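You operate a simulated robot arm through the tools that you are given. There is no shell and no other tool.

You are at the controls of a simulated robot arm. One attempt, no reset.

TASK
Swap the nut on the middle stud for the medium knurled collar.
Fine: ease it with the yellow-band ring spanner, lay that back; nut into the nut tray's free pocket, collar run down.

The check looks at the end state, three seconds after you hand in, the way a careful person would. Anything else that was tipped, shoved, dropped, spilled or broken makes it a failure.

THE ROBOT
A 7-joint arm with a fingered hand, fixed in place. Base frame: the origin is on the floor under the middle of its stand, x ahead of it, y to its left, z up. Units: m, rad, N and s.
It reaches about 0.762 m from its shoulder. Its first joint turns from -1.204 to 3.002 rad. Payload 3.4 kg.
The tool frame sits at the grasp point between the pads (the TCP): z along the fingers, y along the line on which they close. The tips reach 0.025 m beyond it. The gripper opens to 0.088 m; its body begins 0.029 m behind the TCP. The gripper is a hand of 4 fingers: y runs from the thumb to the fingers, the wrist lies at [-0.013, -0.097, -0.162] in the tool frame, and closing takes about 1.5 s.
Orientation is told as [roll, pitch, yaw] about the base's x, y, z axes, in that order, counted from this pose: with the fingers straight down and the wrist toward the robot, the tool's x, y and z point along [0, 1, 0], [1, 0, 0] and [0, 0, -1] of the base frame.

THE INTERFACE
- The arm moves only by the tool send_rows. Its argument "rows" is a list that holds one entry, the list of rows, each a list of 7 numbers: the closure, from 0 (fully open) to 1 (shut), then the shift along the tool's x, y, z in m, then the turn, a rotation vector about the tool's x, y, z in rad. In form: [[[gripper, dx, dy, dz, wx, wy, wz], ...]]. A call has 1 to 20 rows; each row shifts and turns the commanded pose from where the row before left it, along the tool's axes as they then stand. A row lasts 0.2 s, in which the tool goes at most 0.05 m and 0.15 rad; a call with a longer step from one row to the next is refused whole, and so is a gripper value outside its range. Where a pose cannot be reached the arm comes as near as it can. A force on the tool above 40 N (or 10 N above the force at the start of the call, whichever is more), or a blocked arm, ends the call early, and 0.2 s more pass. Each finger travels about 0.108 m/s and halts on what it meets, pressing with about 26 N; the grip force reading is that of the motor and also rises with nothing between the fingers. The clock runs only during rows and for 0.2 s after the last one: add rows that do not move to give the fingers time. The reply holds the time, the measured pose of the TCP, the force on the tool along the base axes, the opening and the grip force, in the units named above and with some noise, with the torque about the TCP (base axes, N m) and any sound that the robot's microphone picked up.
- Cameras (640 x 400 px; columns grow to the right, rows downward): "scene" is fixed at [0.3975, 0.5005, 1.4328]; the picture's right is [-1.00, 0.03, 0.00], its down [0.01, 0.45, -0.89] and it looks along [-0.02, -0.89, -0.45] (base axes); focal length 348 px, centre (320, 200). "wrist" rides on the gripper at [0.064, -0.083, -0.098] in the tool frame; the picture's right is [-0.62, 0.37, -0.69], its down [-0.71, -0.63, 0.30] and it looks along [-0.32, 0.68, 0.65] (tool axes); focal length 265 px, centre (320, 200). There is no depth. A picture from a camera that has moved, and an enlarged one, comes with that camera's place and axes in the base frame and with its lens.
- camera(camera): a new picture of that camera. No time passes.
- lift_body(by): slides the trunk up (or, below 0, down) by that many m; the arm rides with it, the base frame stays. It gives what a move gives, with no picture.
- preshape(shape): the hand has 4 fingers and takes this shape, open, in about a second: jaw (thumb against the fingers, like two jaws); tri (thumb and two fingers); tip (a fingertip pinch); poke (one finger out to press); point (the index stretched); flat (the hand flat); cup (the hand cupped); fist (a fist). The gripper value then closes the fingers along that shape, each until it touches; the sizes above hold for jaw. It gives what a move gives, with no picture.
- inspect(camera, box): a new picture of the part [left, top, right, bottom] of that camera's present view, enlarged. No time passes.
- finish_job(): hands the job in; it is judged then, once.

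Places have to be worked out from the pictures, the camera data and where the tool is seen. Open the gripper and draw the arm clear of the work before you hand the job in, unless the task says otherwise.

The tools are called after "Emit:" as name(argument=value, ...) on one line, values as JSON. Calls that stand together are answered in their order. send_rows: Moves the arm, as the interface text tells. Its arguments: {"type":"object","properties":{"rows":{"type":"array"}},"required":["rows"]} The other tools are called the same way: lift_body (by) moves the trunk up or down; preshape (shape) gives the hand a shape; camera (camera) takes a picture; inspect (camera, box) takes an enlarged picture of a part of a camera's view; finish_job () hands the job in.

At the start:

```text
time_s: 0.0
eef_pos: [0.3453, -0.1955, 1.1176]
tcp_rot: [-0.001, 0.0, -0.001]
force: [0.5, -1.5, 0.5]
moment: [0.01, 0.0, -0.01]
opening: 0.0875
finger_force: 0.0
shape: jaw
trunk travel left (down, up): [-0.76, 0.08]
```

scene: 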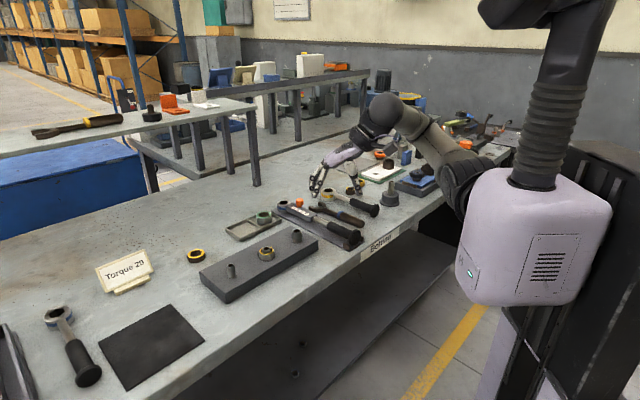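
wrist: 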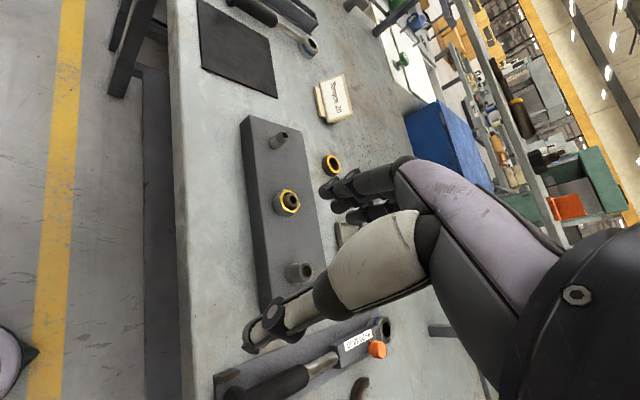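

I start by looking closely at the bench; the stud block with three studs is in the middle, and the tools and trays lie around it. I take enlarged views before moving anything.

Emit:
inspect(camera="scene", box=[180, 180, 400, 320])

Emit:
inspect(camera="scene", box=[0, 240, 220, 400])

Emit:
inspect(camera="scene", box=[300, 80, 520, 220])

Emit:
inspect(camera="wrist", box=[180, 0, 400, 140])

Emit:
inspect(camera="wrist", box=[200, 120, 420, 260])

Emit:
inspect(camera="wrist", box=[200, 260, 420, 400])

```text
2.86 times, centred on (290, 250) of scene
camera zoom: at [0.3975, 0.5005, 1.4328], right [-1.0, 0.03, 0.0], down [0.01, 0.45, -0.89], along [-0.02, -0.89, -0.45], focal length 994 px, centre (406, 57)
```

zoom: 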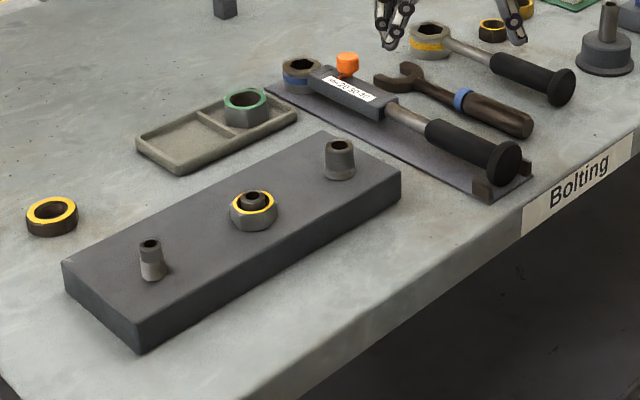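

```text
2.50 times, centred on (110, 320) of scene
camera zoom: at [0.3975, 0.5005, 1.4328], right [-1.0, 0.03, 0.0], down [0.01, 0.45, -0.89], along [-0.02, -0.89, -0.45], focal length 870 px, centre (845, -100)
```

zoom: 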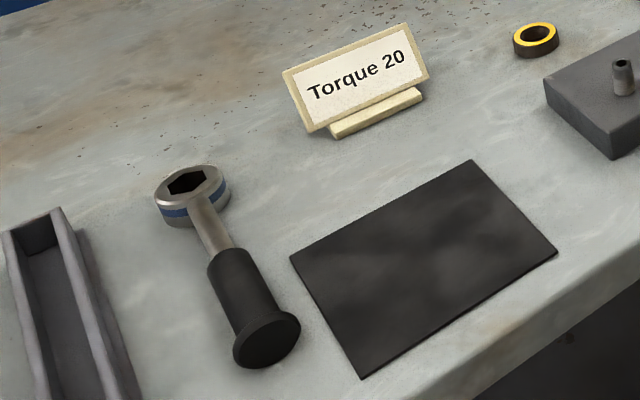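

```text
2.86 times, centred on (410, 150) of scene
camera zoom: at [0.3975, 0.5005, 1.4328], right [-1.0, 0.03, 0.0], down [0.01, 0.45, -0.89], along [-0.02, -0.89, -0.45], focal length 994 px, centre (63, 343)
```

zoom: 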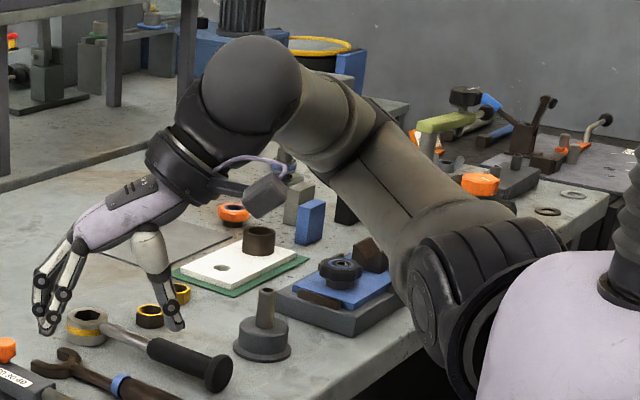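

```text
2.86 times, centred on (290, 70) of wrist
camera zoom: at [0.2609, -0.1313, 1.2158], right [0.37, -0.62, 0.69], down [-0.63, -0.71, -0.3], along [0.68, -0.32, -0.65], focal length 758 px, centre (406, 571)
```

zoom: 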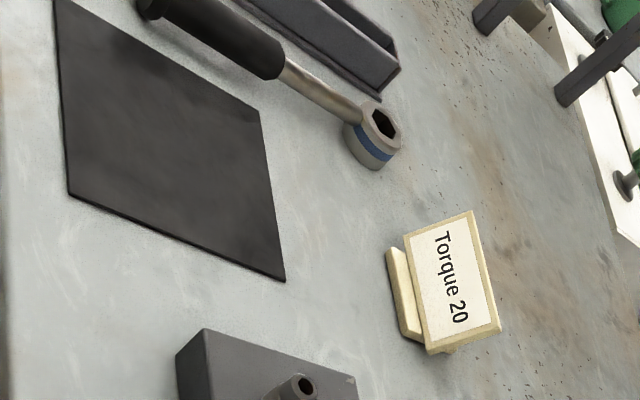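

```text
2.86 times, centred on (310, 190) of wrist
camera zoom: at [0.2609, -0.1313, 1.2158], right [0.37, -0.62, 0.69], down [-0.63, -0.71, -0.3], along [0.68, -0.32, -0.65], focal length 758 px, centre (349, 229)
```

zoom: 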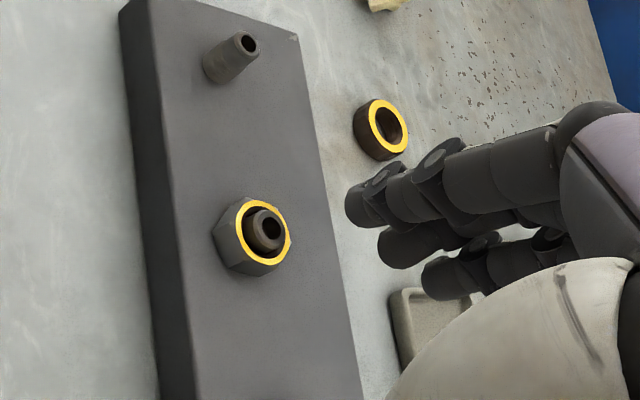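

```text
2.86 times, centred on (310, 330) of wrist
camera zoom: at [0.2609, -0.1313, 1.2158], right [0.37, -0.62, 0.69], down [-0.63, -0.71, -0.3], along [0.68, -0.32, -0.65], focal length 758 px, centre (349, -171)
```

zoom: 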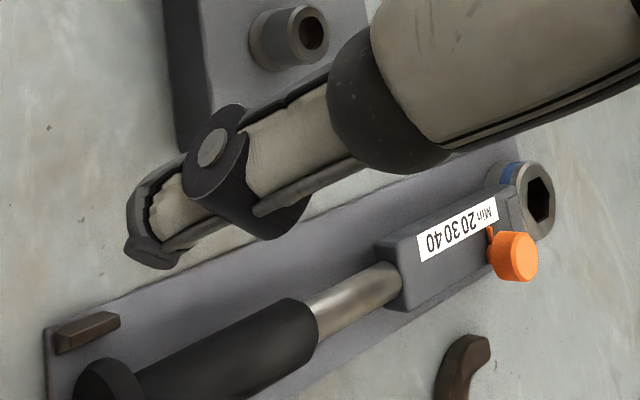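

The nut on the middle stud comes out near (0.516, -0.229, 0.92) from both cameras. I look more closely at the collar candidates, the tray and the yellow-band spanner.

Emit:
inspect(camera="scene", box=[300, 150, 400, 215])

Emit:
inspect(camera="scene", box=[180, 205, 310, 285])

Emit:
inspect(camera="scene", box=[350, 140, 450, 215])

```text
6.15 times, centred on (350, 182) of scene
camera zoom: at [0.3975, 0.5005, 1.4328], right [-1.0, 0.03, 0.0], down [0.01, 0.45, -0.89], along [-0.02, -0.89, -0.45], focal length 2142 px, centre (135, 308)
```

zoom: 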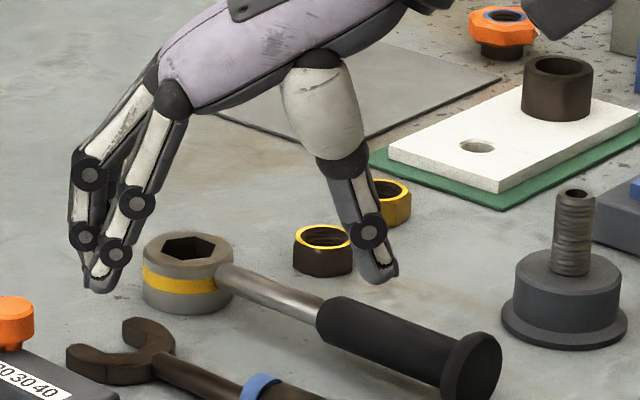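

```text
4.92 times, centred on (245, 245) of scene
camera zoom: at [0.3975, 0.5005, 1.4328], right [-1.0, 0.03, 0.0], down [0.01, 0.45, -0.89], along [-0.02, -0.89, -0.45], focal length 1714 px, centre (689, -22)
```

zoom: 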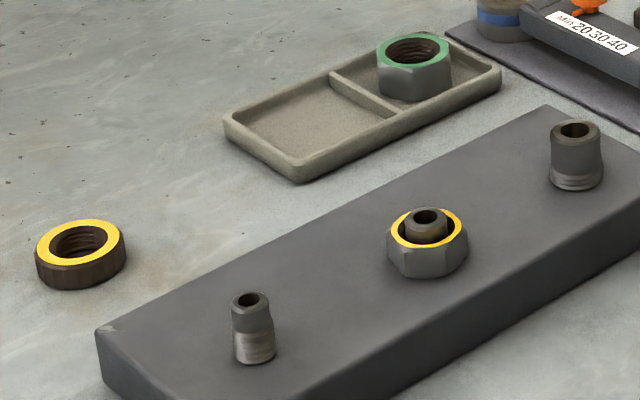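

```text
5.33 times, centred on (400, 178) of scene
camera zoom: at [0.3975, 0.5005, 1.4328], right [-1.0, 0.03, 0.0], down [0.01, 0.45, -0.89], along [-0.02, -0.89, -0.45], focal length 1856 px, centre (-107, 320)
```

zoom: 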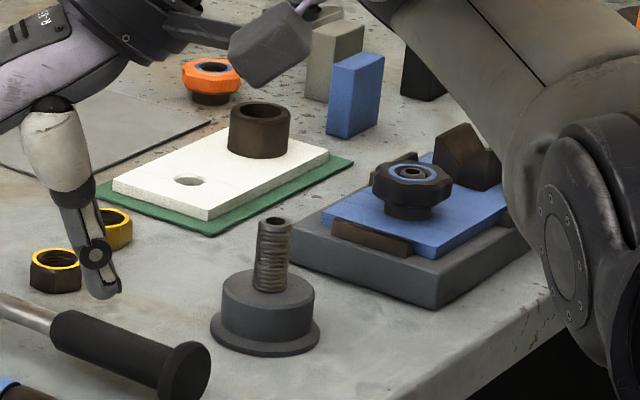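

The round yellow-rimmed piece left of the block and two more yellow-rimmed pieces behind the spanner are the candidates for the collar. I turn the hand about its vertical axis at the present height, well above everything, so the wrist camera can see the right-hand part of the bench.

Emit:
send_rows(rows=[[[0, 0, 0, 0, 0, 0, 0.15], [0, 0, 0, 0, 0, 0, 0.15], [0, 0, 0, 0, 0, 0, 0.15], [0, 0, 0, 0, 0, 0, 0.15], [0, 0, 0, 0, 0, 0, 0.15], [0, 0, 0, 0, 0, 0, 0.1]]])

Emit:
camera(camera="wrist")

Emit:
camera(camera="scene")

```text
time_s: 1.4
eef_pos: [0.3468, -0.1945, 1.1191]
tcp_rot: [0.0, 0.001, -0.851]
force: [-0.3, -0.4, -0.1]
moment: [0.01, 0.0, -0.03]
opening: 0.0878
finger_force: 0.1
shape: jaw
out of reach, approached as far as the arm can: row 2
trunk travel left (down, up): [-0.76, 0.08]
```

```text
taken
camera wrist: at [0.3399, -0.0902, 1.2184], right [-0.22, -0.69, 0.69], down [-0.95, 0.0, -0.3], along [0.21, -0.73, -0.65], focal length 265 px, centre (320, 200)
```

wrist: 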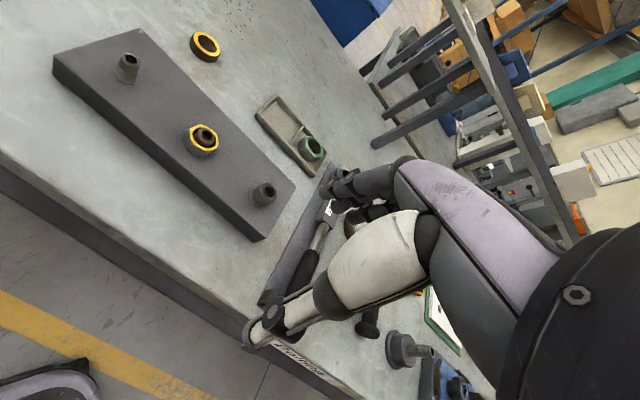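

```text
taken
```

scene: 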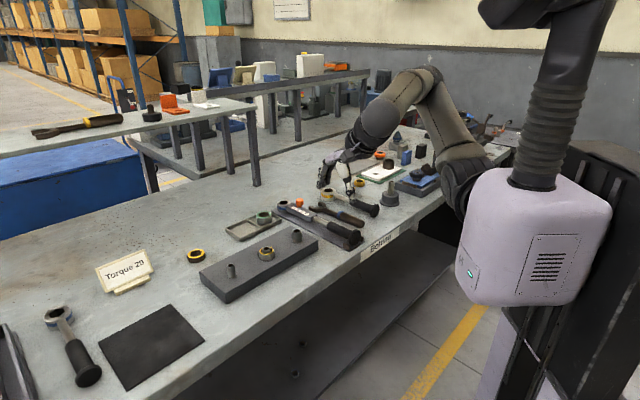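

The view now shows the block, tray and left collar from above. I enlarge those for shape and size.

Emit:
inspect(camera="wrist", box=[100, 20, 230, 100])

Emit:
inspect(camera="wrist", box=[170, 80, 340, 220])

Emit:
inspect(camera="scene", box=[310, 140, 430, 220])

```text
4.92 times, centred on (165, 60) of wrist
camera zoom: at [0.3399, -0.0902, 1.2184], right [-0.22, -0.69, 0.69], down [-0.95, 0.0, -0.3], along [0.21, -0.73, -0.65], focal length 1307 px, centre (1083, 889)
```

zoom: 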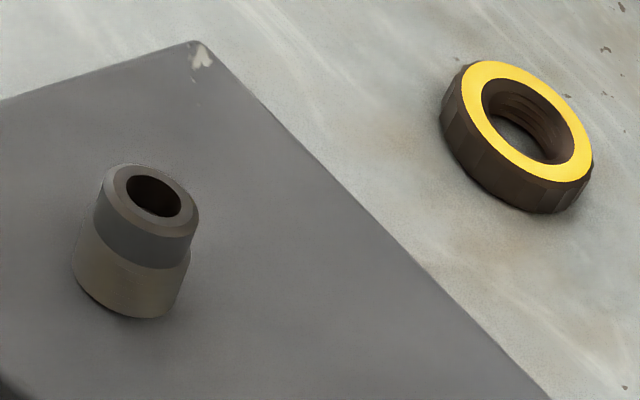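

```text
2.86 times, centred on (255, 150) of wrist
camera zoom: at [0.3399, -0.0902, 1.2184], right [-0.22, -0.69, 0.69], down [-0.95, 0.0, -0.3], along [0.21, -0.73, -0.65], focal length 758 px, centre (506, 343)
```

zoom: 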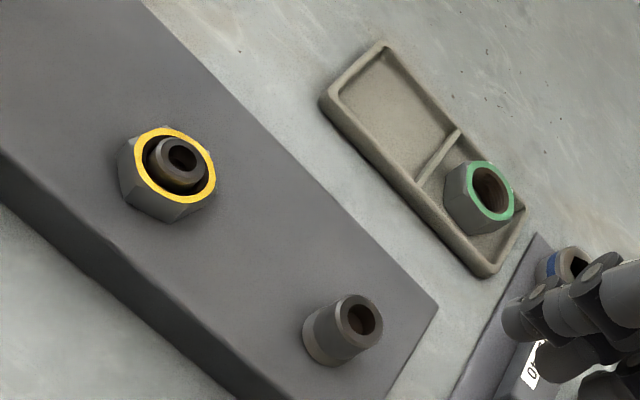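

```text
5.00 times, centred on (370, 180) of scene
camera zoom: at [0.3975, 0.5005, 1.4328], right [-1.0, 0.03, 0.0], down [0.01, 0.45, -0.89], along [-0.02, -0.89, -0.45], focal length 1740 px, centre (70, 300)
```

zoom: 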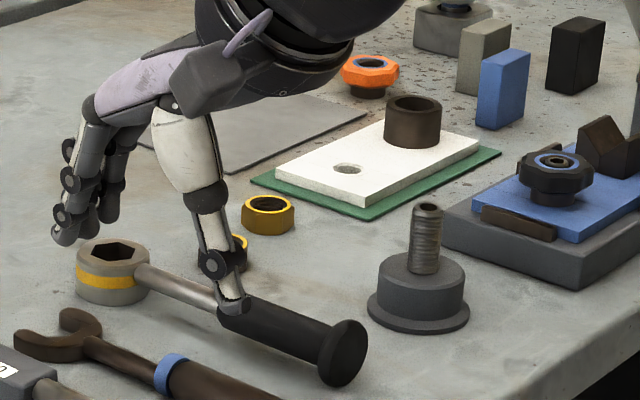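

The left piece is a round, knurled, brown ring with a yellow rim; I need to see the two pieces behind the spanner as well. I shift the hand toward the right-hand part of the bench at the same height.

Emit:
send_rows(rows=[[[0, -0.034, 0.02, 0, 0, 0, 0], [0, -0.034, 0.02, 0, 0, 0, 0], [0, -0.034, 0.02, 0, 0, 0, 0], [0, -0.034, 0.02, 0, 0, 0, 0], [0, -0.034, 0.02, 0, 0, 0, 0], [0, -0.034, 0.02, 0, 0, 0, 0], [0, -0.034, 0.02, 0, 0, 0, 0], [0, -0.034, 0.02, 0, 0, 0, 0], [0, 0, 0, 0, 0, 0, 0.15], [0, 0, 0, 0, 0, 0, 0.15], [0, 0, 0, 0, 0, 0, 0.15]]])

Emit:
camera(camera="wrist")

Emit:
camera(camera="scene")

```text
time_s: 3.8
eef_pos: [0.2781, -0.481, 1.1159]
tcp_rot: [0.0, -0.001, -1.3]
force: [-0.2, 0.5, 0.1]
moment: [-0.01, -0.02, 0.01]
opening: 0.0876
finger_force: 0.0
shape: jaw
out of reach, approached as far as the arm can: row 3, 4
trunk travel left (down, up): [-0.76, 0.08]
```

```text
taken
camera wrist: at [0.3171, -0.3829, 1.2143], right [-0.5, -0.52, 0.69], down [-0.86, 0.42, -0.3], along [-0.13, -0.75, -0.65], focal length 265 px, centre (320, 200)
```

wrist: 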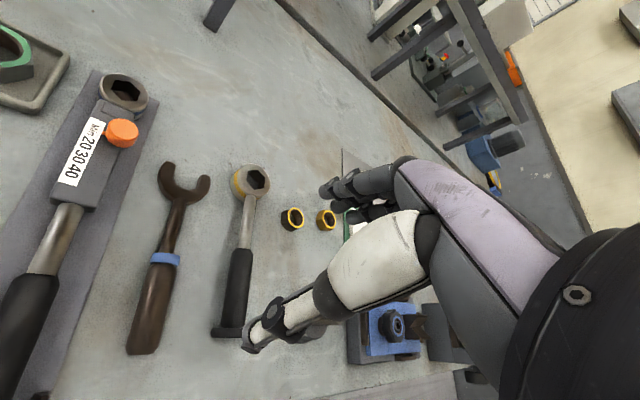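

```text
taken
```

scene: 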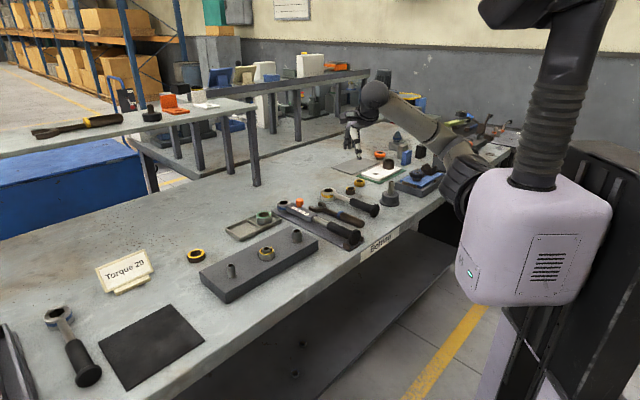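

The two small pieces and the yellow-band spanner are now in clear view. I enlarge them.

Emit:
inspect(camera="wrist", box=[265, 190, 355, 245])

Emit:
inspect(camera="wrist", box=[190, 140, 310, 360])

Emit:
inspect(camera="scene", box=[310, 150, 410, 215])

Emit:
inspect(camera="wrist", box=[80, 60, 320, 210])

```text
7.11 times, centred on (310, 218) of wrist
camera zoom: at [0.3171, -0.3829, 1.2143], right [-0.5, -0.52, 0.69], down [-0.86, 0.42, -0.3], along [-0.13, -0.75, -0.65], focal length 1887 px, centre (391, 76)
```

zoom: 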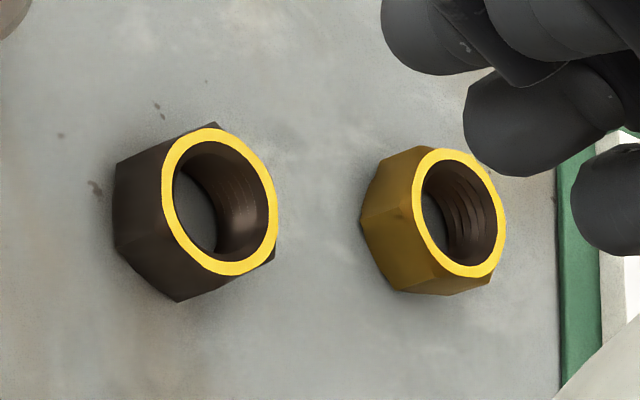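

```text
1.82 times, centred on (250, 250) of wrist
camera zoom: at [0.3171, -0.3829, 1.2143], right [-0.5, -0.52, 0.69], down [-0.86, 0.42, -0.3], along [-0.13, -0.75, -0.65], focal length 483 px, centre (447, 109)
```

zoom: 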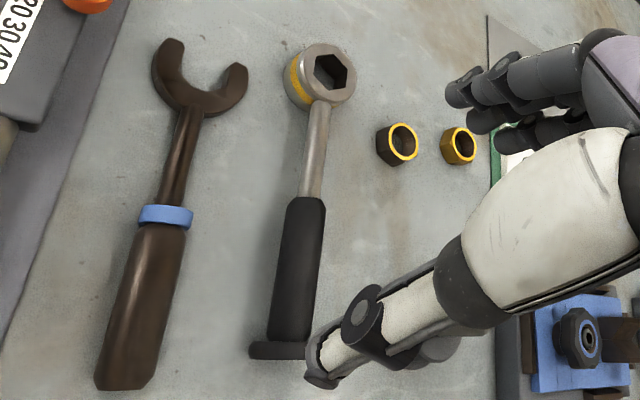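

```text
6.15 times, centred on (360, 182) of scene
camera zoom: at [0.3975, 0.5005, 1.4328], right [-1.0, 0.03, 0.0], down [0.01, 0.45, -0.89], along [-0.02, -0.89, -0.45], focal length 2142 px, centre (74, 308)
```

zoom: 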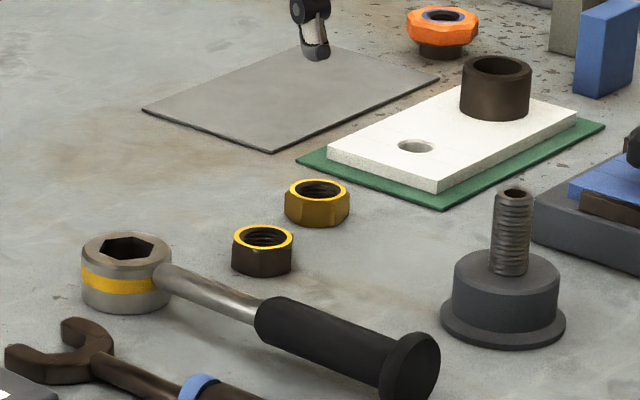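

```text
2.67 times, centred on (200, 135) of wrist
camera zoom: at [0.3171, -0.3829, 1.2143], right [-0.5, -0.52, 0.69], down [-0.86, 0.42, -0.3], along [-0.13, -0.75, -0.65], focal length 708 px, centre (640, 373)
```

zoom: 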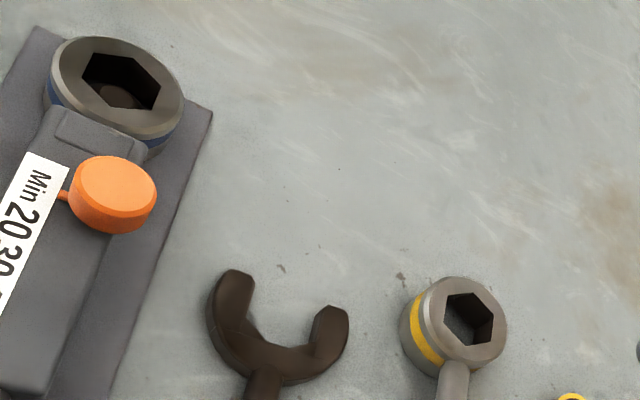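

The two pieces by the spanner are plain hex nuts, so the round knurled ring left of the block is the collar. The spanner ring is at about (0.337, -0.642, top 0.896), and the handle runs toward 136° with its grip centre near (0.235, -0.545). I test whether the hand can stand across the handle by turning it further and moving over the grip at height.

Emit:
send_rows(rows=[[[0, 0, 0, 0, 0, 0, 0.15], [0, 0, 0, 0, 0, 0, 0.15], [0, 0, 0, 0, 0, 0, 0.15], [0, 0, 0, 0, 0, 0, 0.15], [0, 0, 0, 0, 0, 0, 0.15], [0, 0, 0, 0, 0, 0, 0.15], [0, 0, 0, 0, 0, 0, 0.14], [0, 0, 0, 0, 0, 0, 0]]])

Emit:
camera(camera="scene")

Emit:
camera(camera="wrist")

```text
time_s: 5.6
eef_pos: [0.2489, -0.492, 1.0931]
tcp_rot: [0.001, -0.001, -2.341]
force: [-0.3, -0.7, 0.4]
moment: [0.01, 0.01, -0.03]
opening: 0.0877
finger_force: 0.1
shape: jaw
out of reach, approached as far as the arm can: row 5, 6, 7
trunk travel left (down, up): [-0.76, 0.08]
```

```text
taken
```

scene: 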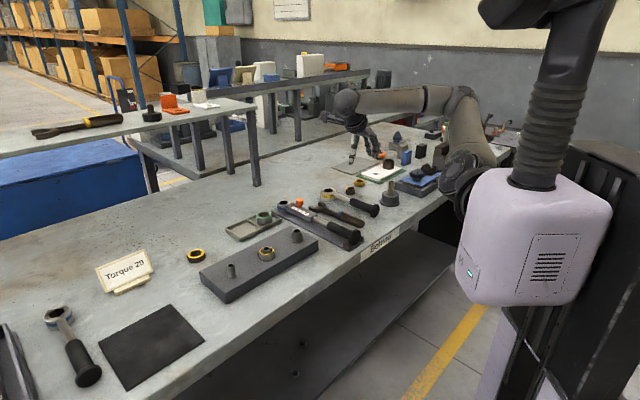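

```text
taken
camera wrist: at [0.3527, -0.4775, 1.1903], right [-0.7, 0.17, 0.69], down [-0.07, 0.95, -0.3], along [-0.71, -0.27, -0.65], focal length 265 px, centre (320, 200)
```

wrist: 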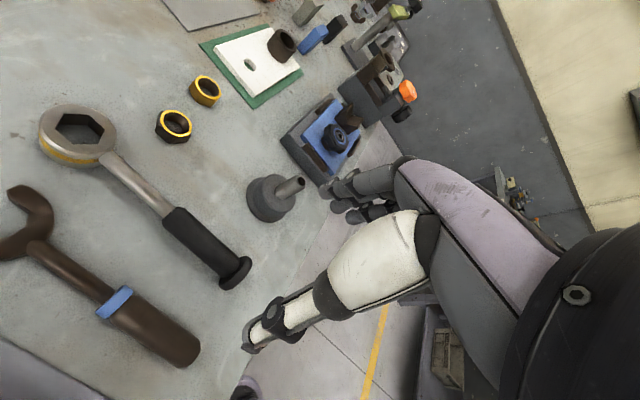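

The hand turned to the right angle but the position lags by about 3 cm, so something is near a limit. I let it settle and see whether it converges.

Emit:
send_rows(rows=[[[0, 0, 0, 0, 0, 0, 0], [0, 0, 0, 0, 0, 0, 0], [0, 0, 0, 0, 0, 0, 0]]])

```text
time_s: 6.4
eef_pos: [0.2494, -0.4928, 1.0917]
tcp_rot: [0.0, 0.0, -2.34]
force: [1.3, -0.8, -0.8]
moment: [-0.02, 0.02, 0.01]
opening: 0.0877
finger_force: 0.2
shape: jaw
trunk travel left (down, up): [-0.76, 0.08]
```

It settled at (0.249, -0.493, 1.092) with the yaw I wanted. I move over the grip centre (0.235, -0.539) and down to z ≈ 1.0, still well clear, to test reach.

Emit:
send_rows(rows=[[[0, 0.0115, 0.0215, 0.0, 0, 0, 0], [0, 0.0115, 0.0215, 0.0, 0, 0, 0], [0, 0, 0, 0.03, 0, 0, 0], [0, 0, 0, 0.03, 0, 0, 0], [0, 0, 0, 0.03, 0, 0, 0], [0, 0, 0, 0, 0, 0, 0]]])

Emit:
camera(camera="wrist")

Emit:
camera(camera="scene")

```text
time_s: 7.8
eef_pos: [0.2338, -0.5374, 1.0032]
tcp_rot: [0.0, 0.0, -2.339]
force: [-0.2, -0.4, 0.3]
moment: [0.03, -0.01, 0.01]
opening: 0.0874
finger_force: 0.1
shape: jaw
trunk travel left (down, up): [-0.76, 0.08]
```

```text
taken
camera wrist: at [0.3376, -0.523, 1.1013], right [-0.7, 0.17, 0.69], down [-0.08, 0.95, -0.3], along [-0.71, -0.27, -0.65], focal length 265 px, centre (320, 200)
```

wrist: 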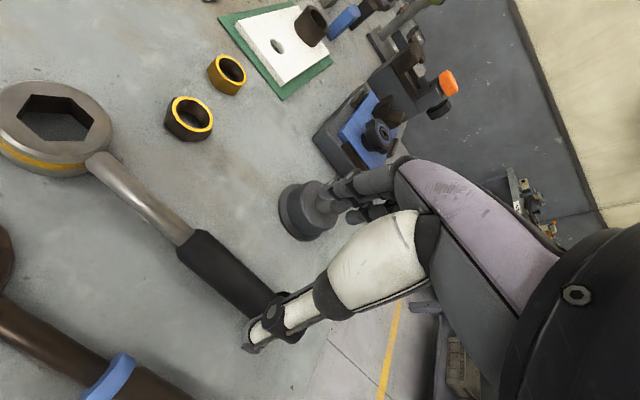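

```text
taken
```

scene: 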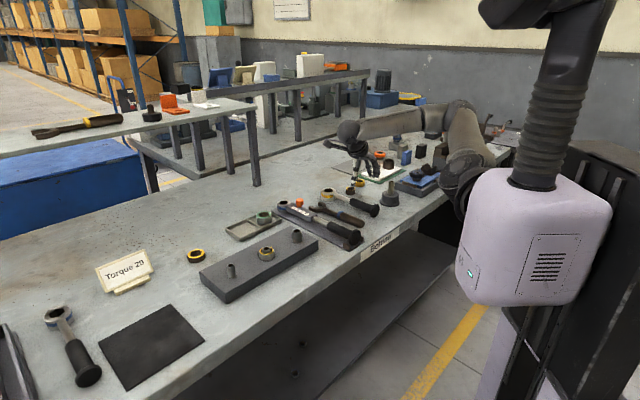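

Lower down, the pose is reachable. Before gripping I check that the same hand orientation works at the stud, and get a close look at the nut, by moving at z ≈ 1.03 to the place where the handle would be held there.

Emit:
send_rows(rows=[[[0, -0.0157, -0.0417, -0.003, 0, 0, 0], [0, -0.0157, -0.0417, -0.003, 0, 0, 0], [0, -0.0157, -0.0417, -0.003, 0, 0, 0], [0, -0.0157, -0.0417, -0.003, 0, 0, 0], [0, -0.0157, -0.0417, -0.003, 0, 0, 0], [0, -0.0157, -0.0417, -0.003, 0, 0, 0], [0, -0.0157, -0.0417, -0.003, 0, 0, 0], [0, -0.0157, -0.0417, -0.003, 0, 0, 0], [0, -0.0157, -0.0417, -0.003, 0, 0, 0], [0, -0.0157, -0.0417, -0.003, 0, 0, 0], [0, 0, 0, 0, 0, 0, 0]]])

Emit:
camera(camera="wrist")

Emit:
camera(camera="scene")

```text
time_s: 10.2
eef_pos: [0.2518, -0.3558, 0.9719]
tcp_rot: [0.0, 0.004, -2.337]
force: [-0.5, -0.8, -0.2]
moment: [0.02, -0.02, -0.01]
opening: 0.0878
finger_force: 0.1
shape: jaw
out of reach, approached as far as the arm can: row 3, 4, 5, 6, 7, 8, 9, 10
trunk travel left (down, up): [-0.76, 0.08]
```

```text
taken
camera wrist: at [0.3557, -0.3399, 1.0705], right [-0.7, 0.16, 0.69], down [-0.08, 0.95, -0.3], along [-0.71, -0.27, -0.66], focal length 265 px, centre (320, 200)
```

wrist: 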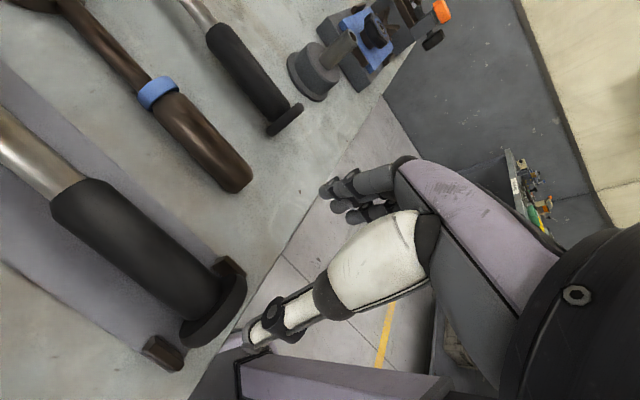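

```text
taken
```

scene: 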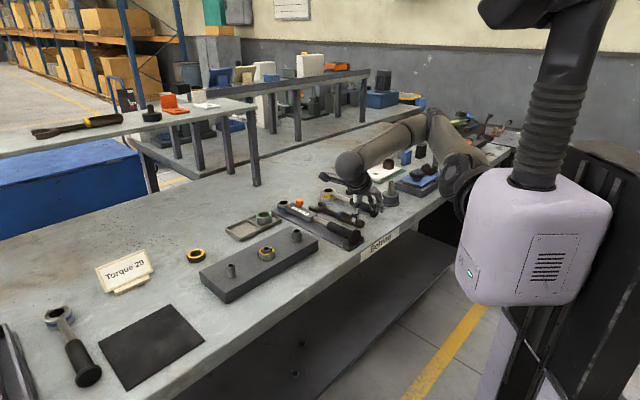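

With the hand reversed like that the stud side is out of reach (it stopped at (0.252, -0.356)). The opposite hand orientation (yaw about +46°) should suit better, so I rise while turning back and then test that one.

Emit:
send_rows(rows=[[[0, 0, 0, -0.02, 0, 0, -0.15], [0, 0, 0, -0.02, 0, 0, -0.15], [0, 0, 0, -0.02, 0, 0, -0.15], [0, 0, 0, -0.02, 0, 0, -0.15], [0, 0, 0, -0.02, 0, 0, -0.15], [0, 0, 0, -0.02, 0, 0, -0.15], [0, 0, 0, -0.01, 0, 0, -0.15], [0, 0, 0, 0, 0, 0, 0]]])

```text
time_s: 12.0
eef_pos: [0.2622, -0.3615, 1.1088]
tcp_rot: [-0.001, 0.001, -1.288]
force: [0.5, -0.2, -0.3]
moment: [0.0, 0.01, 0.01]
opening: 0.0877
finger_force: 0.2
shape: jaw
out of reach, approached as far as the arm can: row 4, 5
trunk travel left (down, up): [-0.76, 0.08]
```

Now I move to about (0.33, -0.25) and turn the hand on through zero to yaw +0.8 to test that orientation at the stud side.

Emit:
send_rows(rows=[[[0, 0.032, -0.0289, 0, 0, 0, 0], [0, 0.032, -0.0289, 0, 0, 0, 0], [0, 0.032, -0.0289, 0, 0, 0, 0], [0, 0, 0, 0, 0, 0, -0.149], [0, 0, 0, 0, 0, 0, -0.149], [0, 0, 0, 0, 0, 0, -0.149], [0, 0, 0, 0, 0, 0, -0.149], [0, 0, 0, 0, 0, 0, -0.149], [0, 0, 0, 0, 0, 0, -0.149], [0, 0, 0, 0, 0, 0, -0.149], [0, 0, 0, 0, 0, 0, -0.149], [0, 0, 0, 0, 0, 0, -0.149], [0, 0, 0, 0, 0, 0, -0.149], [0, 0, 0, 0, 0, 0, -0.149], [0, 0, 0, 0, 0, 0, -0.149], [0, 0, 0, 0, 0, 0, -0.149], [0, 0, 0, 0, 0, 0, -0.149], [0, 0, 0, 0, 0, 0, 0]]])

Emit:
camera(camera="scene")

Emit:
camera(camera="wrist")

```text
time_s: 15.8
eef_pos: [0.3214, -0.3357, 1.073]
tcp_rot: [0.002, -0.001, 0.8]
force: [0.7, -0.1, -1.0]
moment: [0.0, -0.01, -0.02]
opening: 0.0877
finger_force: 0.1
shape: jaw
out of reach, approached as far as the arm can: row 1, 2, 3, 4, 5, 6
trunk travel left (down, up): [-0.76, 0.08]
```

```text
taken
```

scene: 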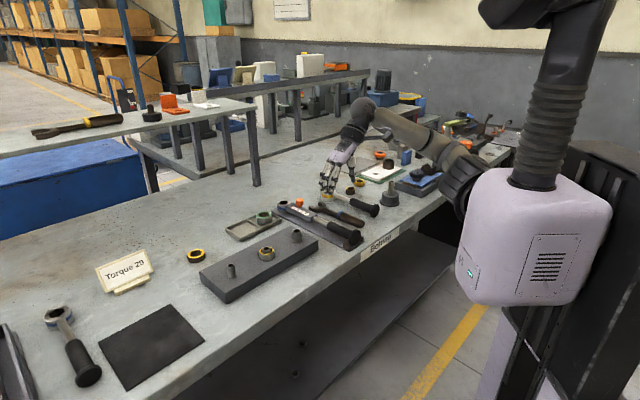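

```text
taken
camera wrist: at [0.2165, -0.3516, 1.1708], right [0.7, -0.17, 0.69], down [0.07, -0.95, -0.3], along [0.71, 0.26, -0.65], focal length 265 px, centre (320, 200)
```

wrist: 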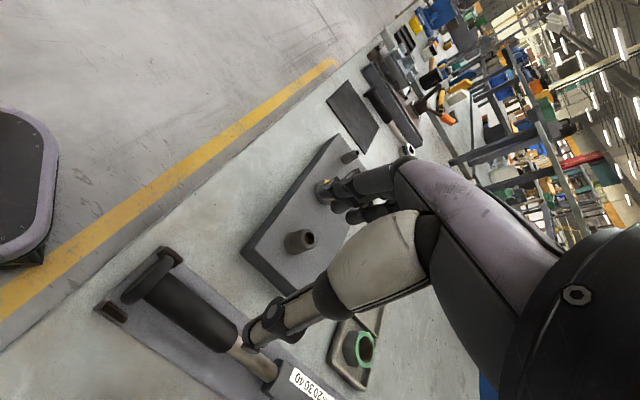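

Yaw 0.8 works here. I move toward the spot where the handle would be held at the stud, (0.41, -0.13), at this height.

Emit:
send_rows(rows=[[[0, 0.0134, 0.0353, 0, 0, 0, 0], [0, 0.0134, 0.0353, 0, 0, 0, 0], [0, 0.0134, 0.0353, 0, 0, 0, 0], [0, 0.0134, 0.0353, 0, 0, 0, 0], [0, 0.0134, 0.0353, 0, 0, 0, 0], [0, 0.0134, 0.0353, 0, 0, 0, 0], [0, 0, 0, 0, 0, 0, 0]]])

Emit:
camera(camera="scene")

Emit:
camera(camera="wrist")

```text
time_s: 17.4
eef_pos: [0.4117, -0.1298, 1.0721]
tcp_rot: [0.001, -0.002, 0.797]
force: [0.2, 0.2, 0.2]
moment: [0.05, 0.01, 0.02]
opening: 0.0877
finger_force: 0.0
shape: jaw
trunk travel left (down, up): [-0.76, 0.08]
```

```text
taken
```

scene: 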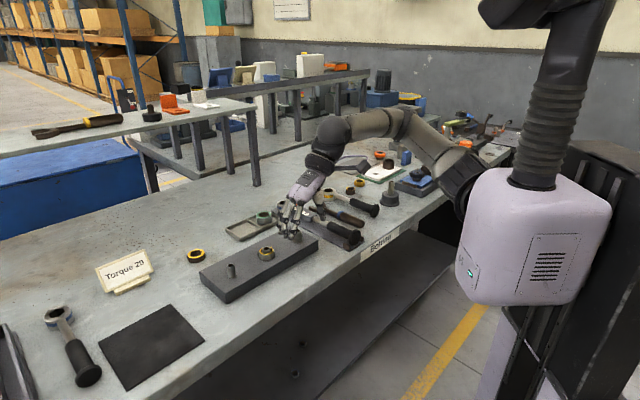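

```text
taken
camera wrist: at [0.3065, -0.1446, 1.1701], right [0.7, -0.17, 0.69], down [0.07, -0.95, -0.31], along [0.71, 0.26, -0.65], focal length 265 px, centre (320, 200)
```

wrist: 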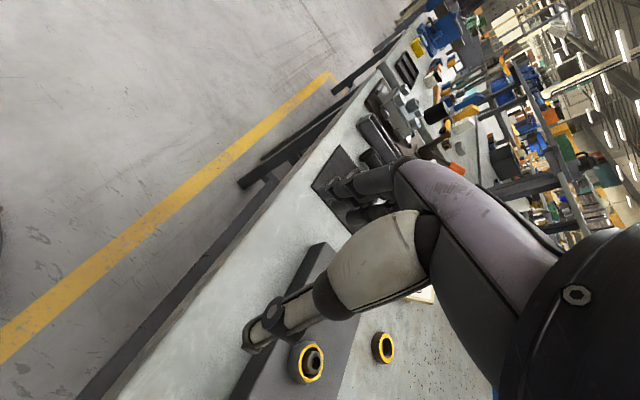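

That pose is reached cleanly. I test the far end of the loosening swing: yaw about 1.69 with the hand at (0.371, -0.246).

Emit:
send_rows(rows=[[[0, 0, 0, 0, 0, 0, -0.149], [0, 0, 0, 0, 0, 0, -0.149], [0, 0, 0, 0, 0, 0, -0.149], [0, 0, 0, 0, 0, 0, -0.149], [0, 0, 0, 0, 0, 0, -0.149], [0, 0, 0, 0, 0, 0, -0.149], [0, 0.0182, -0.0367, 0, 0, 0, 0], [0, 0.0182, -0.0367, 0, 0, 0, 0], [0, 0.0182, -0.0367, 0, 0, 0, 0], [0, 0, 0, 0, 0, 0, 0]]])

Emit:
camera(camera="scene")

```text
time_s: 19.6
eef_pos: [0.3706, -0.2429, 1.0687]
tcp_rot: [0.0, 0.001, 1.692]
force: [0.7, 0.1, 0.7]
moment: [-0.03, 0.01, -0.01]
opening: 0.0873
finger_force: 0.1
shape: jaw
trunk travel left (down, up): [-0.76, 0.08]
```

```text
taken
```

scene: 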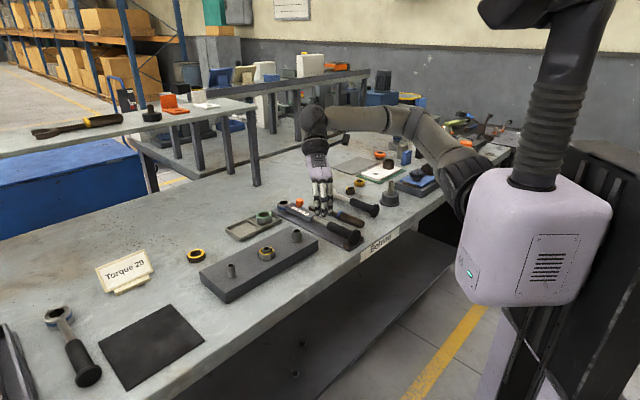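

Both ends of the swing are reachable. Next I go over the nut itself with yaw 0 for a close look at its hex orientation.

Emit:
send_rows(rows=[[[0, 0, 0, 0, 0, 0, 0.141], [0, 0, 0, 0, 0, 0, 0.141], [0, 0, 0, 0, 0, 0, 0.141], [0, 0, 0, 0, 0, 0, 0.141], [0, 0, 0, 0, 0, 0, 0.141], [0, 0, 0, 0, 0, 0, 0.141], [0, 0, 0, 0, 0, 0, 0.141], [0, 0, 0, 0, 0, 0, 0.141], [0, 0, 0, 0, 0, 0, 0.141], [0, 0, 0, 0, 0, 0, 0.141], [0, 0, 0, 0, 0, 0, 0.141], [0, 0, 0, 0, 0, 0, 0.141], [0, 0.0037, 0.036, 0, 0, 0, 0], [0, 0.0037, 0.036, 0, 0, 0, 0], [0, 0.0037, 0.036, 0, 0, 0, 0], [0, 0.0037, 0.036, 0, 0, 0, 0], [0, 0, 0, 0, 0, 0, 0]]])

Emit:
camera(camera="scene")

Emit:
camera(camera="wrist")

```text
time_s: 23.2
eef_pos: [0.515, -0.2307, 1.0738]
tcp_rot: [0.0, -0.001, 0.0]
force: [-1.0, 0.2, 0.3]
moment: [0.02, 0.02, -0.03]
opening: 0.0875
finger_force: 0.1
shape: jaw
trunk travel left (down, up): [-0.76, 0.08]
```

```text
taken
```

scene: 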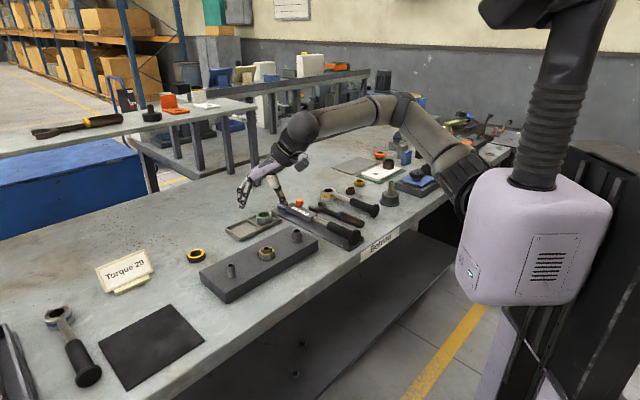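

```text
taken
camera wrist: at [0.4299, -0.1674, 1.1713], right [0.37, -0.62, 0.69], down [-0.63, -0.71, -0.31], along [0.68, -0.32, -0.65], focal length 265 px, centre (320, 200)
```

wrist: 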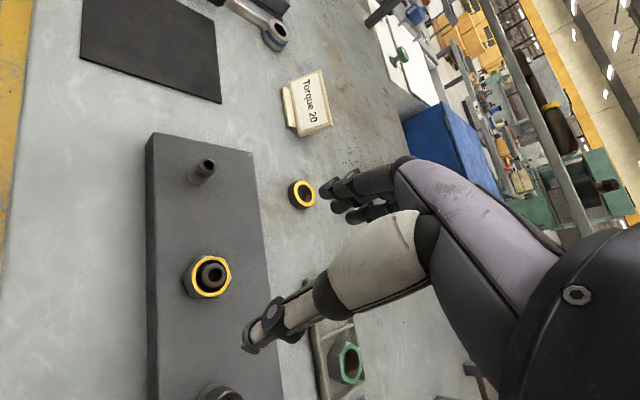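

The nut shows at (210, 275), almost exactly where my estimate predicts. I enlarge it for the hex orientation, plus the left collar and the tray.

Emit:
inspect(camera="wrist", box=[170, 245, 250, 305])

Emit:
inspect(camera="wrist", box=[140, 120, 340, 245])

Emit:
inspect(camera="scene", box=[215, 200, 315, 270])

```text
6.67 times, centred on (210, 275) of wrist
camera zoom: at [0.4299, -0.1674, 1.1713], right [0.37, -0.62, 0.69], down [-0.63, -0.71, -0.31], along [0.68, -0.32, -0.65], focal length 1769 px, centre (1053, -300)
```

zoom: 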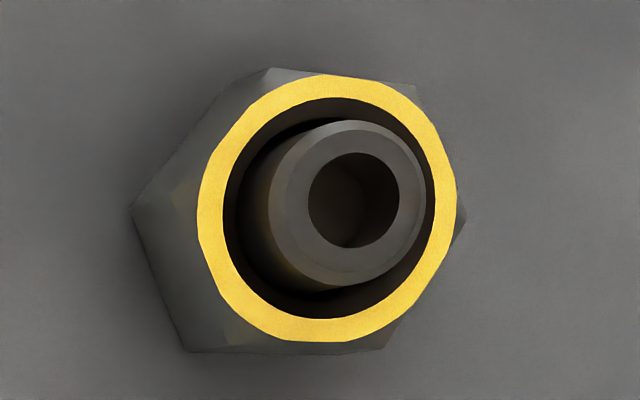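

```text
3.20 times, centred on (240, 182) of wrist
camera zoom: at [0.4299, -0.1674, 1.1713], right [0.37, -0.62, 0.69], down [-0.63, -0.71, -0.31], along [0.68, -0.32, -0.65], focal length 849 px, centre (576, 256)
```

zoom: 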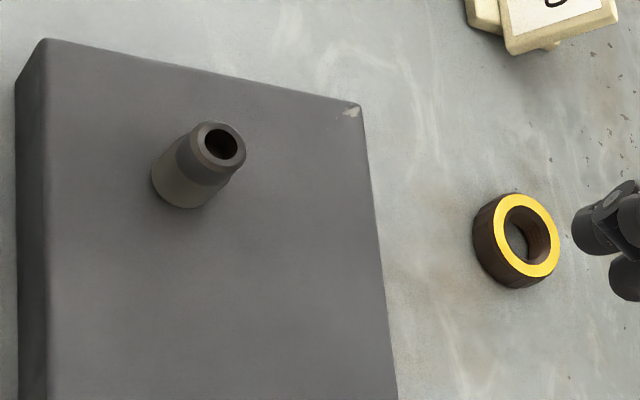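

```text
5.71 times, centred on (265, 235) of scene
camera zoom: at [0.3975, 0.5005, 1.4328], right [-1.0, 0.03, 0.0], down [0.01, 0.45, -0.89], along [-0.02, -0.89, -0.45], focal length 1989 px, centre (634, 0)
```

zoom: 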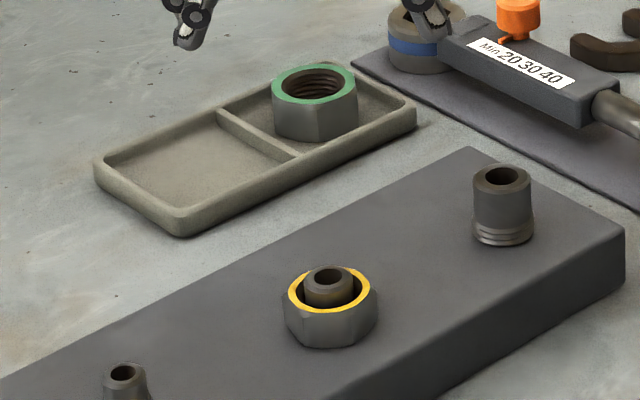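

The nut is at about (0.516, -0.2345), top z ≈ 0.918, with corners near 1° modulo 60°. I now test how far the hand can turn about this axis, in the air, first clockwise.

Emit:
send_rows(rows=[[[0, 0, 0, 0, 0, 0, 0.15], [0, 0, 0, 0, 0, 0, 0.15], [0, 0, 0, 0, 0, 0, 0.15], [0, 0, 0, 0, 0, 0, 0.15], [0, 0, 0, 0, 0, 0, 0.15], [0, 0, 0, 0, 0, 0, 0.15], [0, 0, 0, 0, 0, 0, 0.15], [0, 0, 0, 0, 0, 0, 0.15], [0, 0, 0, 0, 0, 0, 0.15], [0, 0, 0, 0, 0, 0, 0.15]]])

```text
time_s: 25.4
eef_pos: [0.5153, -0.2286, 1.0732]
tcp_rot: [0.001, 0.0, -1.501]
force: [0.3, 0.8, 1.2]
moment: [0.01, -0.02, 0.01]
opening: 0.0877
finger_force: 0.1
shape: jaw
trunk travel left (down, up): [-0.76, 0.08]
```

Yaw -1.5 over the nut is fine. I continue to find the clockwise limit.

Emit:
send_rows(rows=[[[0, 0, 0, 0, 0, 0, 0.15], [0, 0, 0, 0, 0, 0, 0.15], [0, 0, 0, 0, 0, 0, 0.15], [0, 0, 0, 0, 0, 0, 0.15], [0, 0, 0, 0, 0, 0, 0.15], [0, 0, 0, 0, 0, 0, 0.15]]])

```text
time_s: 26.8
eef_pos: [0.5155, -0.2301, 1.0724]
tcp_rot: [0.001, 0.001, -2.402]
force: [1.2, 0.8, 0.0]
moment: [0.01, -0.02, -0.02]
opening: 0.0877
finger_force: 0.1
shape: jaw
trunk travel left (down, up): [-0.76, 0.08]
```

Still good at -2.4; I go a little further.

Emit:
send_rows(rows=[[[0, 0, 0, 0, 0, 0, 0.15], [0, 0, 0, 0, 0, 0, 0.15], [0, 0, 0, 0, 0, 0, 0.15], [0, 0, 0, 0, 0, 0, 0.15], [0, 0, 0, 0, 0, 0, 0.15], [0, 0, 0, 0, 0, 0, 0.15]]])

Emit:
camera(camera="scene")

```text
time_s: 28.2
eef_pos: [0.5083, -0.2282, 1.0691]
tcp_rot: [0.002, 0.002, 2.983]
force: [-0.7, 0.9, -0.1]
moment: [0.0, -0.02, -0.04]
opening: 0.0877
finger_force: 0.1
shape: jaw
out of reach, approached as far as the arm can: row 6
trunk travel left (down, up): [-0.76, 0.08]
```

```text
taken
```

scene: 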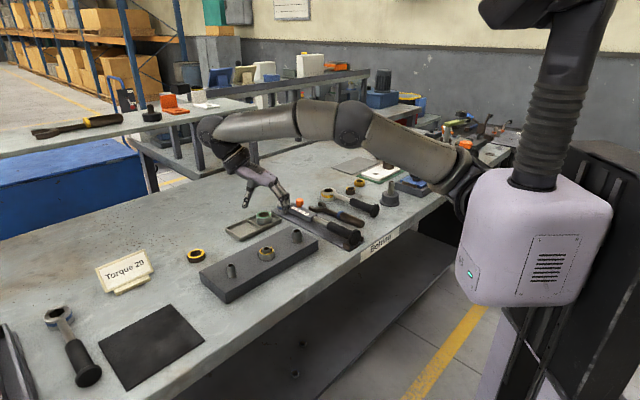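

The hand can turn from about -180° to well past +97° over the stud, so each grip can give most of a turn. I turn back to a positive yaw for the spanner pick-up.

Emit:
send_rows(rows=[[[0, 0, 0, 0, 0, 0, -0.15], [0, 0, 0, 0, 0, 0, -0.15], [0, 0, 0, 0, 0, 0, -0.15], [0, 0, 0, 0, 0, 0, -0.15], [0, 0, 0, 0, 0, 0, -0.15], [0, 0, 0, 0, 0, 0, -0.15], [0, 0, 0, 0, 0, 0, -0.15], [0, 0, 0, 0, 0, 0, -0.15], [0, 0, 0, 0, 0, 0, -0.15], [0, 0, 0, 0, 0, 0, -0.15], [0, 0, 0, 0, 0, 0, -0.15], [0, 0, 0, 0, 0, 0, -0.15], [0, 0, 0, 0, 0, 0, -0.15], [0, 0, 0, 0, 0, 0, -0.15], [0, 0, 0, 0, 0, 0, -0.15], [0, 0, 0, 0, 0, 0, -0.15], [0, 0, 0, 0, 0, 0, -0.15], [0, 0, 0, 0, 0, 0, -0.15], [0, 0, 0, 0, 0, 0, -0.15], [0, 0, 0, 0, 0, 0, -0.15]]])

```text
time_s: 30.6
eef_pos: [0.4881, -0.2419, 0.9949]
tcp_rot: [-0.17, -0.005, -1.742]
force: [0.4, 1.0, 0.4]
moment: [0.05, 0.02, 0.01]
opening: 0.0876
finger_force: 0.1
shape: jaw
trunk travel left (down, up): [-0.76, 0.08]
stopped in row 11: the arm was blocked; the commanded pose is now the measured one
```

The arm stopped with "blocked", tilted and lower than commanded, at (0.488, -0.242, 0.995). I look before doing anything else.

Emit:
camera(camera="scene")

Emit:
camera(camera="wrist")

Emit:
inspect(camera="scene", box=[180, 80, 480, 270])

```text
taken
```

scene: 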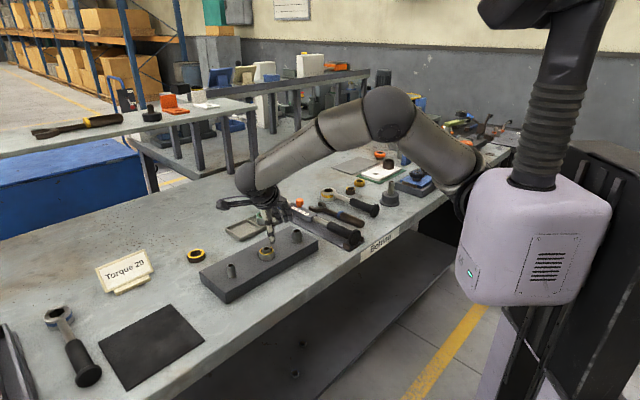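

```text
taken
camera wrist: at [0.5806, -0.1739, 1.081], right [-0.55, -0.28, 0.79], down [-0.64, 0.75, -0.18], along [-0.54, -0.6, -0.59], focal length 265 px, centre (320, 200)
```

wrist: 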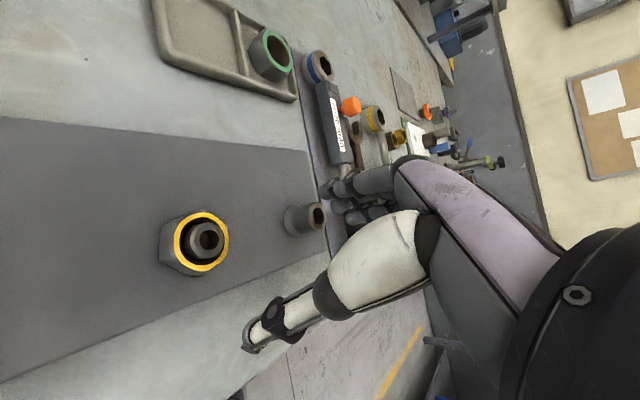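

```text
2.11 times, centred on (330, 175) of scene
camera zoom: at [0.3975, 0.5005, 1.4328], right [-1.0, 0.03, 0.0], down [0.01, 0.45, -0.89], along [-0.02, -0.89, -0.45], focal length 733 px, centre (299, 253)
```

zoom: 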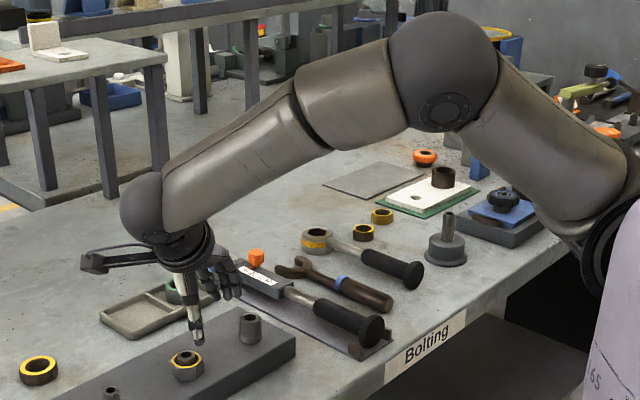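

The arm's elbow flipped into another posture on the way back, and the thumb is now about 9 cm above the nut; nothing on the bench looks disturbed. I raise the hand straight up first and take out the tilt.

Emit:
send_rows(rows=[[[0, 0, 0, -0.02, 0, 0, 0], [0, 0, 0, -0.02, 0, 0, 0], [0, 0, 0, -0.02, 0, 0, 0], [0, 0, 0, 0, 0, 0, 0]]])

Emit:
camera(camera="scene")

```text
time_s: 31.6
eef_pos: [0.4955, -0.2487, 1.0488]
tcp_rot: [-0.184, 0.013, -1.76]
force: [0.6, 0.1, -0.1]
moment: [-0.01, 0.02, -0.03]
opening: 0.0877
finger_force: 0.0
shape: jaw
trunk travel left (down, up): [-0.76, 0.08]
```

```text
taken
```

scene: 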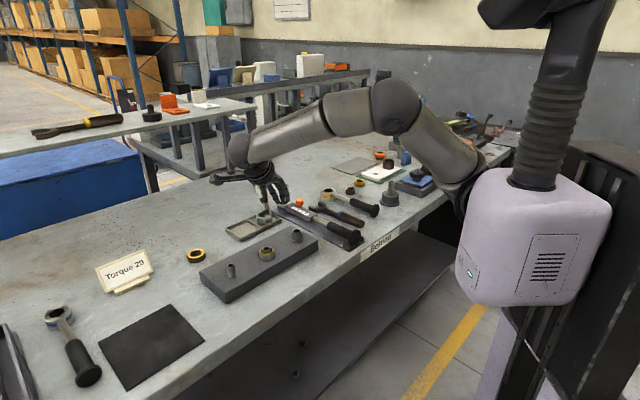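

I remove the remaining tilt (a turn of about +0.18 about the tool's y) and begin turning back by small amounts, checking as I go.

Emit:
send_rows(rows=[[[0, 0, 0, -0.01, 0, 0.092, 0], [0, 0, 0, -0.01, 0, 0.092, 0], [0, 0, 0, 0, 0, 0, 0]]])

```text
time_s: 32.3
eef_pos: [0.4811, -0.2545, 1.0028]
tcp_rot: [-0.152, -0.01, -1.77]
force: [-0.1, 0.2, 0.0]
moment: [-0.02, 0.02, 0.01]
opening: 0.0878
finger_force: 0.1
shape: jaw
trunk travel left (down, up): [-0.76, 0.08]
stopped in row 3: the arm was blocked; the commanded pose is now the measured one
```

It was blocked again while levelling, so I go up first and unwind the yaw in small steps instead.

Emit:
send_rows(rows=[[[0, 0, 0, -0.02, 0, 0, -0.05], [0, 0, 0, -0.02, 0, 0, -0.05], [0, 0, 0, -0.02, 0, 0, -0.05], [0, 0, 0, -0.01, 0, 0, -0.05]]])

Emit:
camera(camera="scene")

```text
time_s: 33.3
eef_pos: [0.4875, -0.265, 1.0673]
tcp_rot: [-0.16, 0.049, -1.6]
force: [0.9, 0.1, 1.0]
moment: [-0.01, -0.01, 0.02]
opening: 0.088
finger_force: 0.1
shape: jaw
trunk travel left (down, up): [-0.76, 0.08]
```

```text
taken
```

scene: 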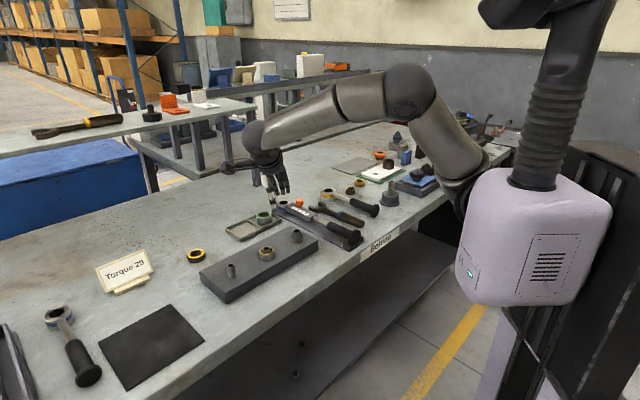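

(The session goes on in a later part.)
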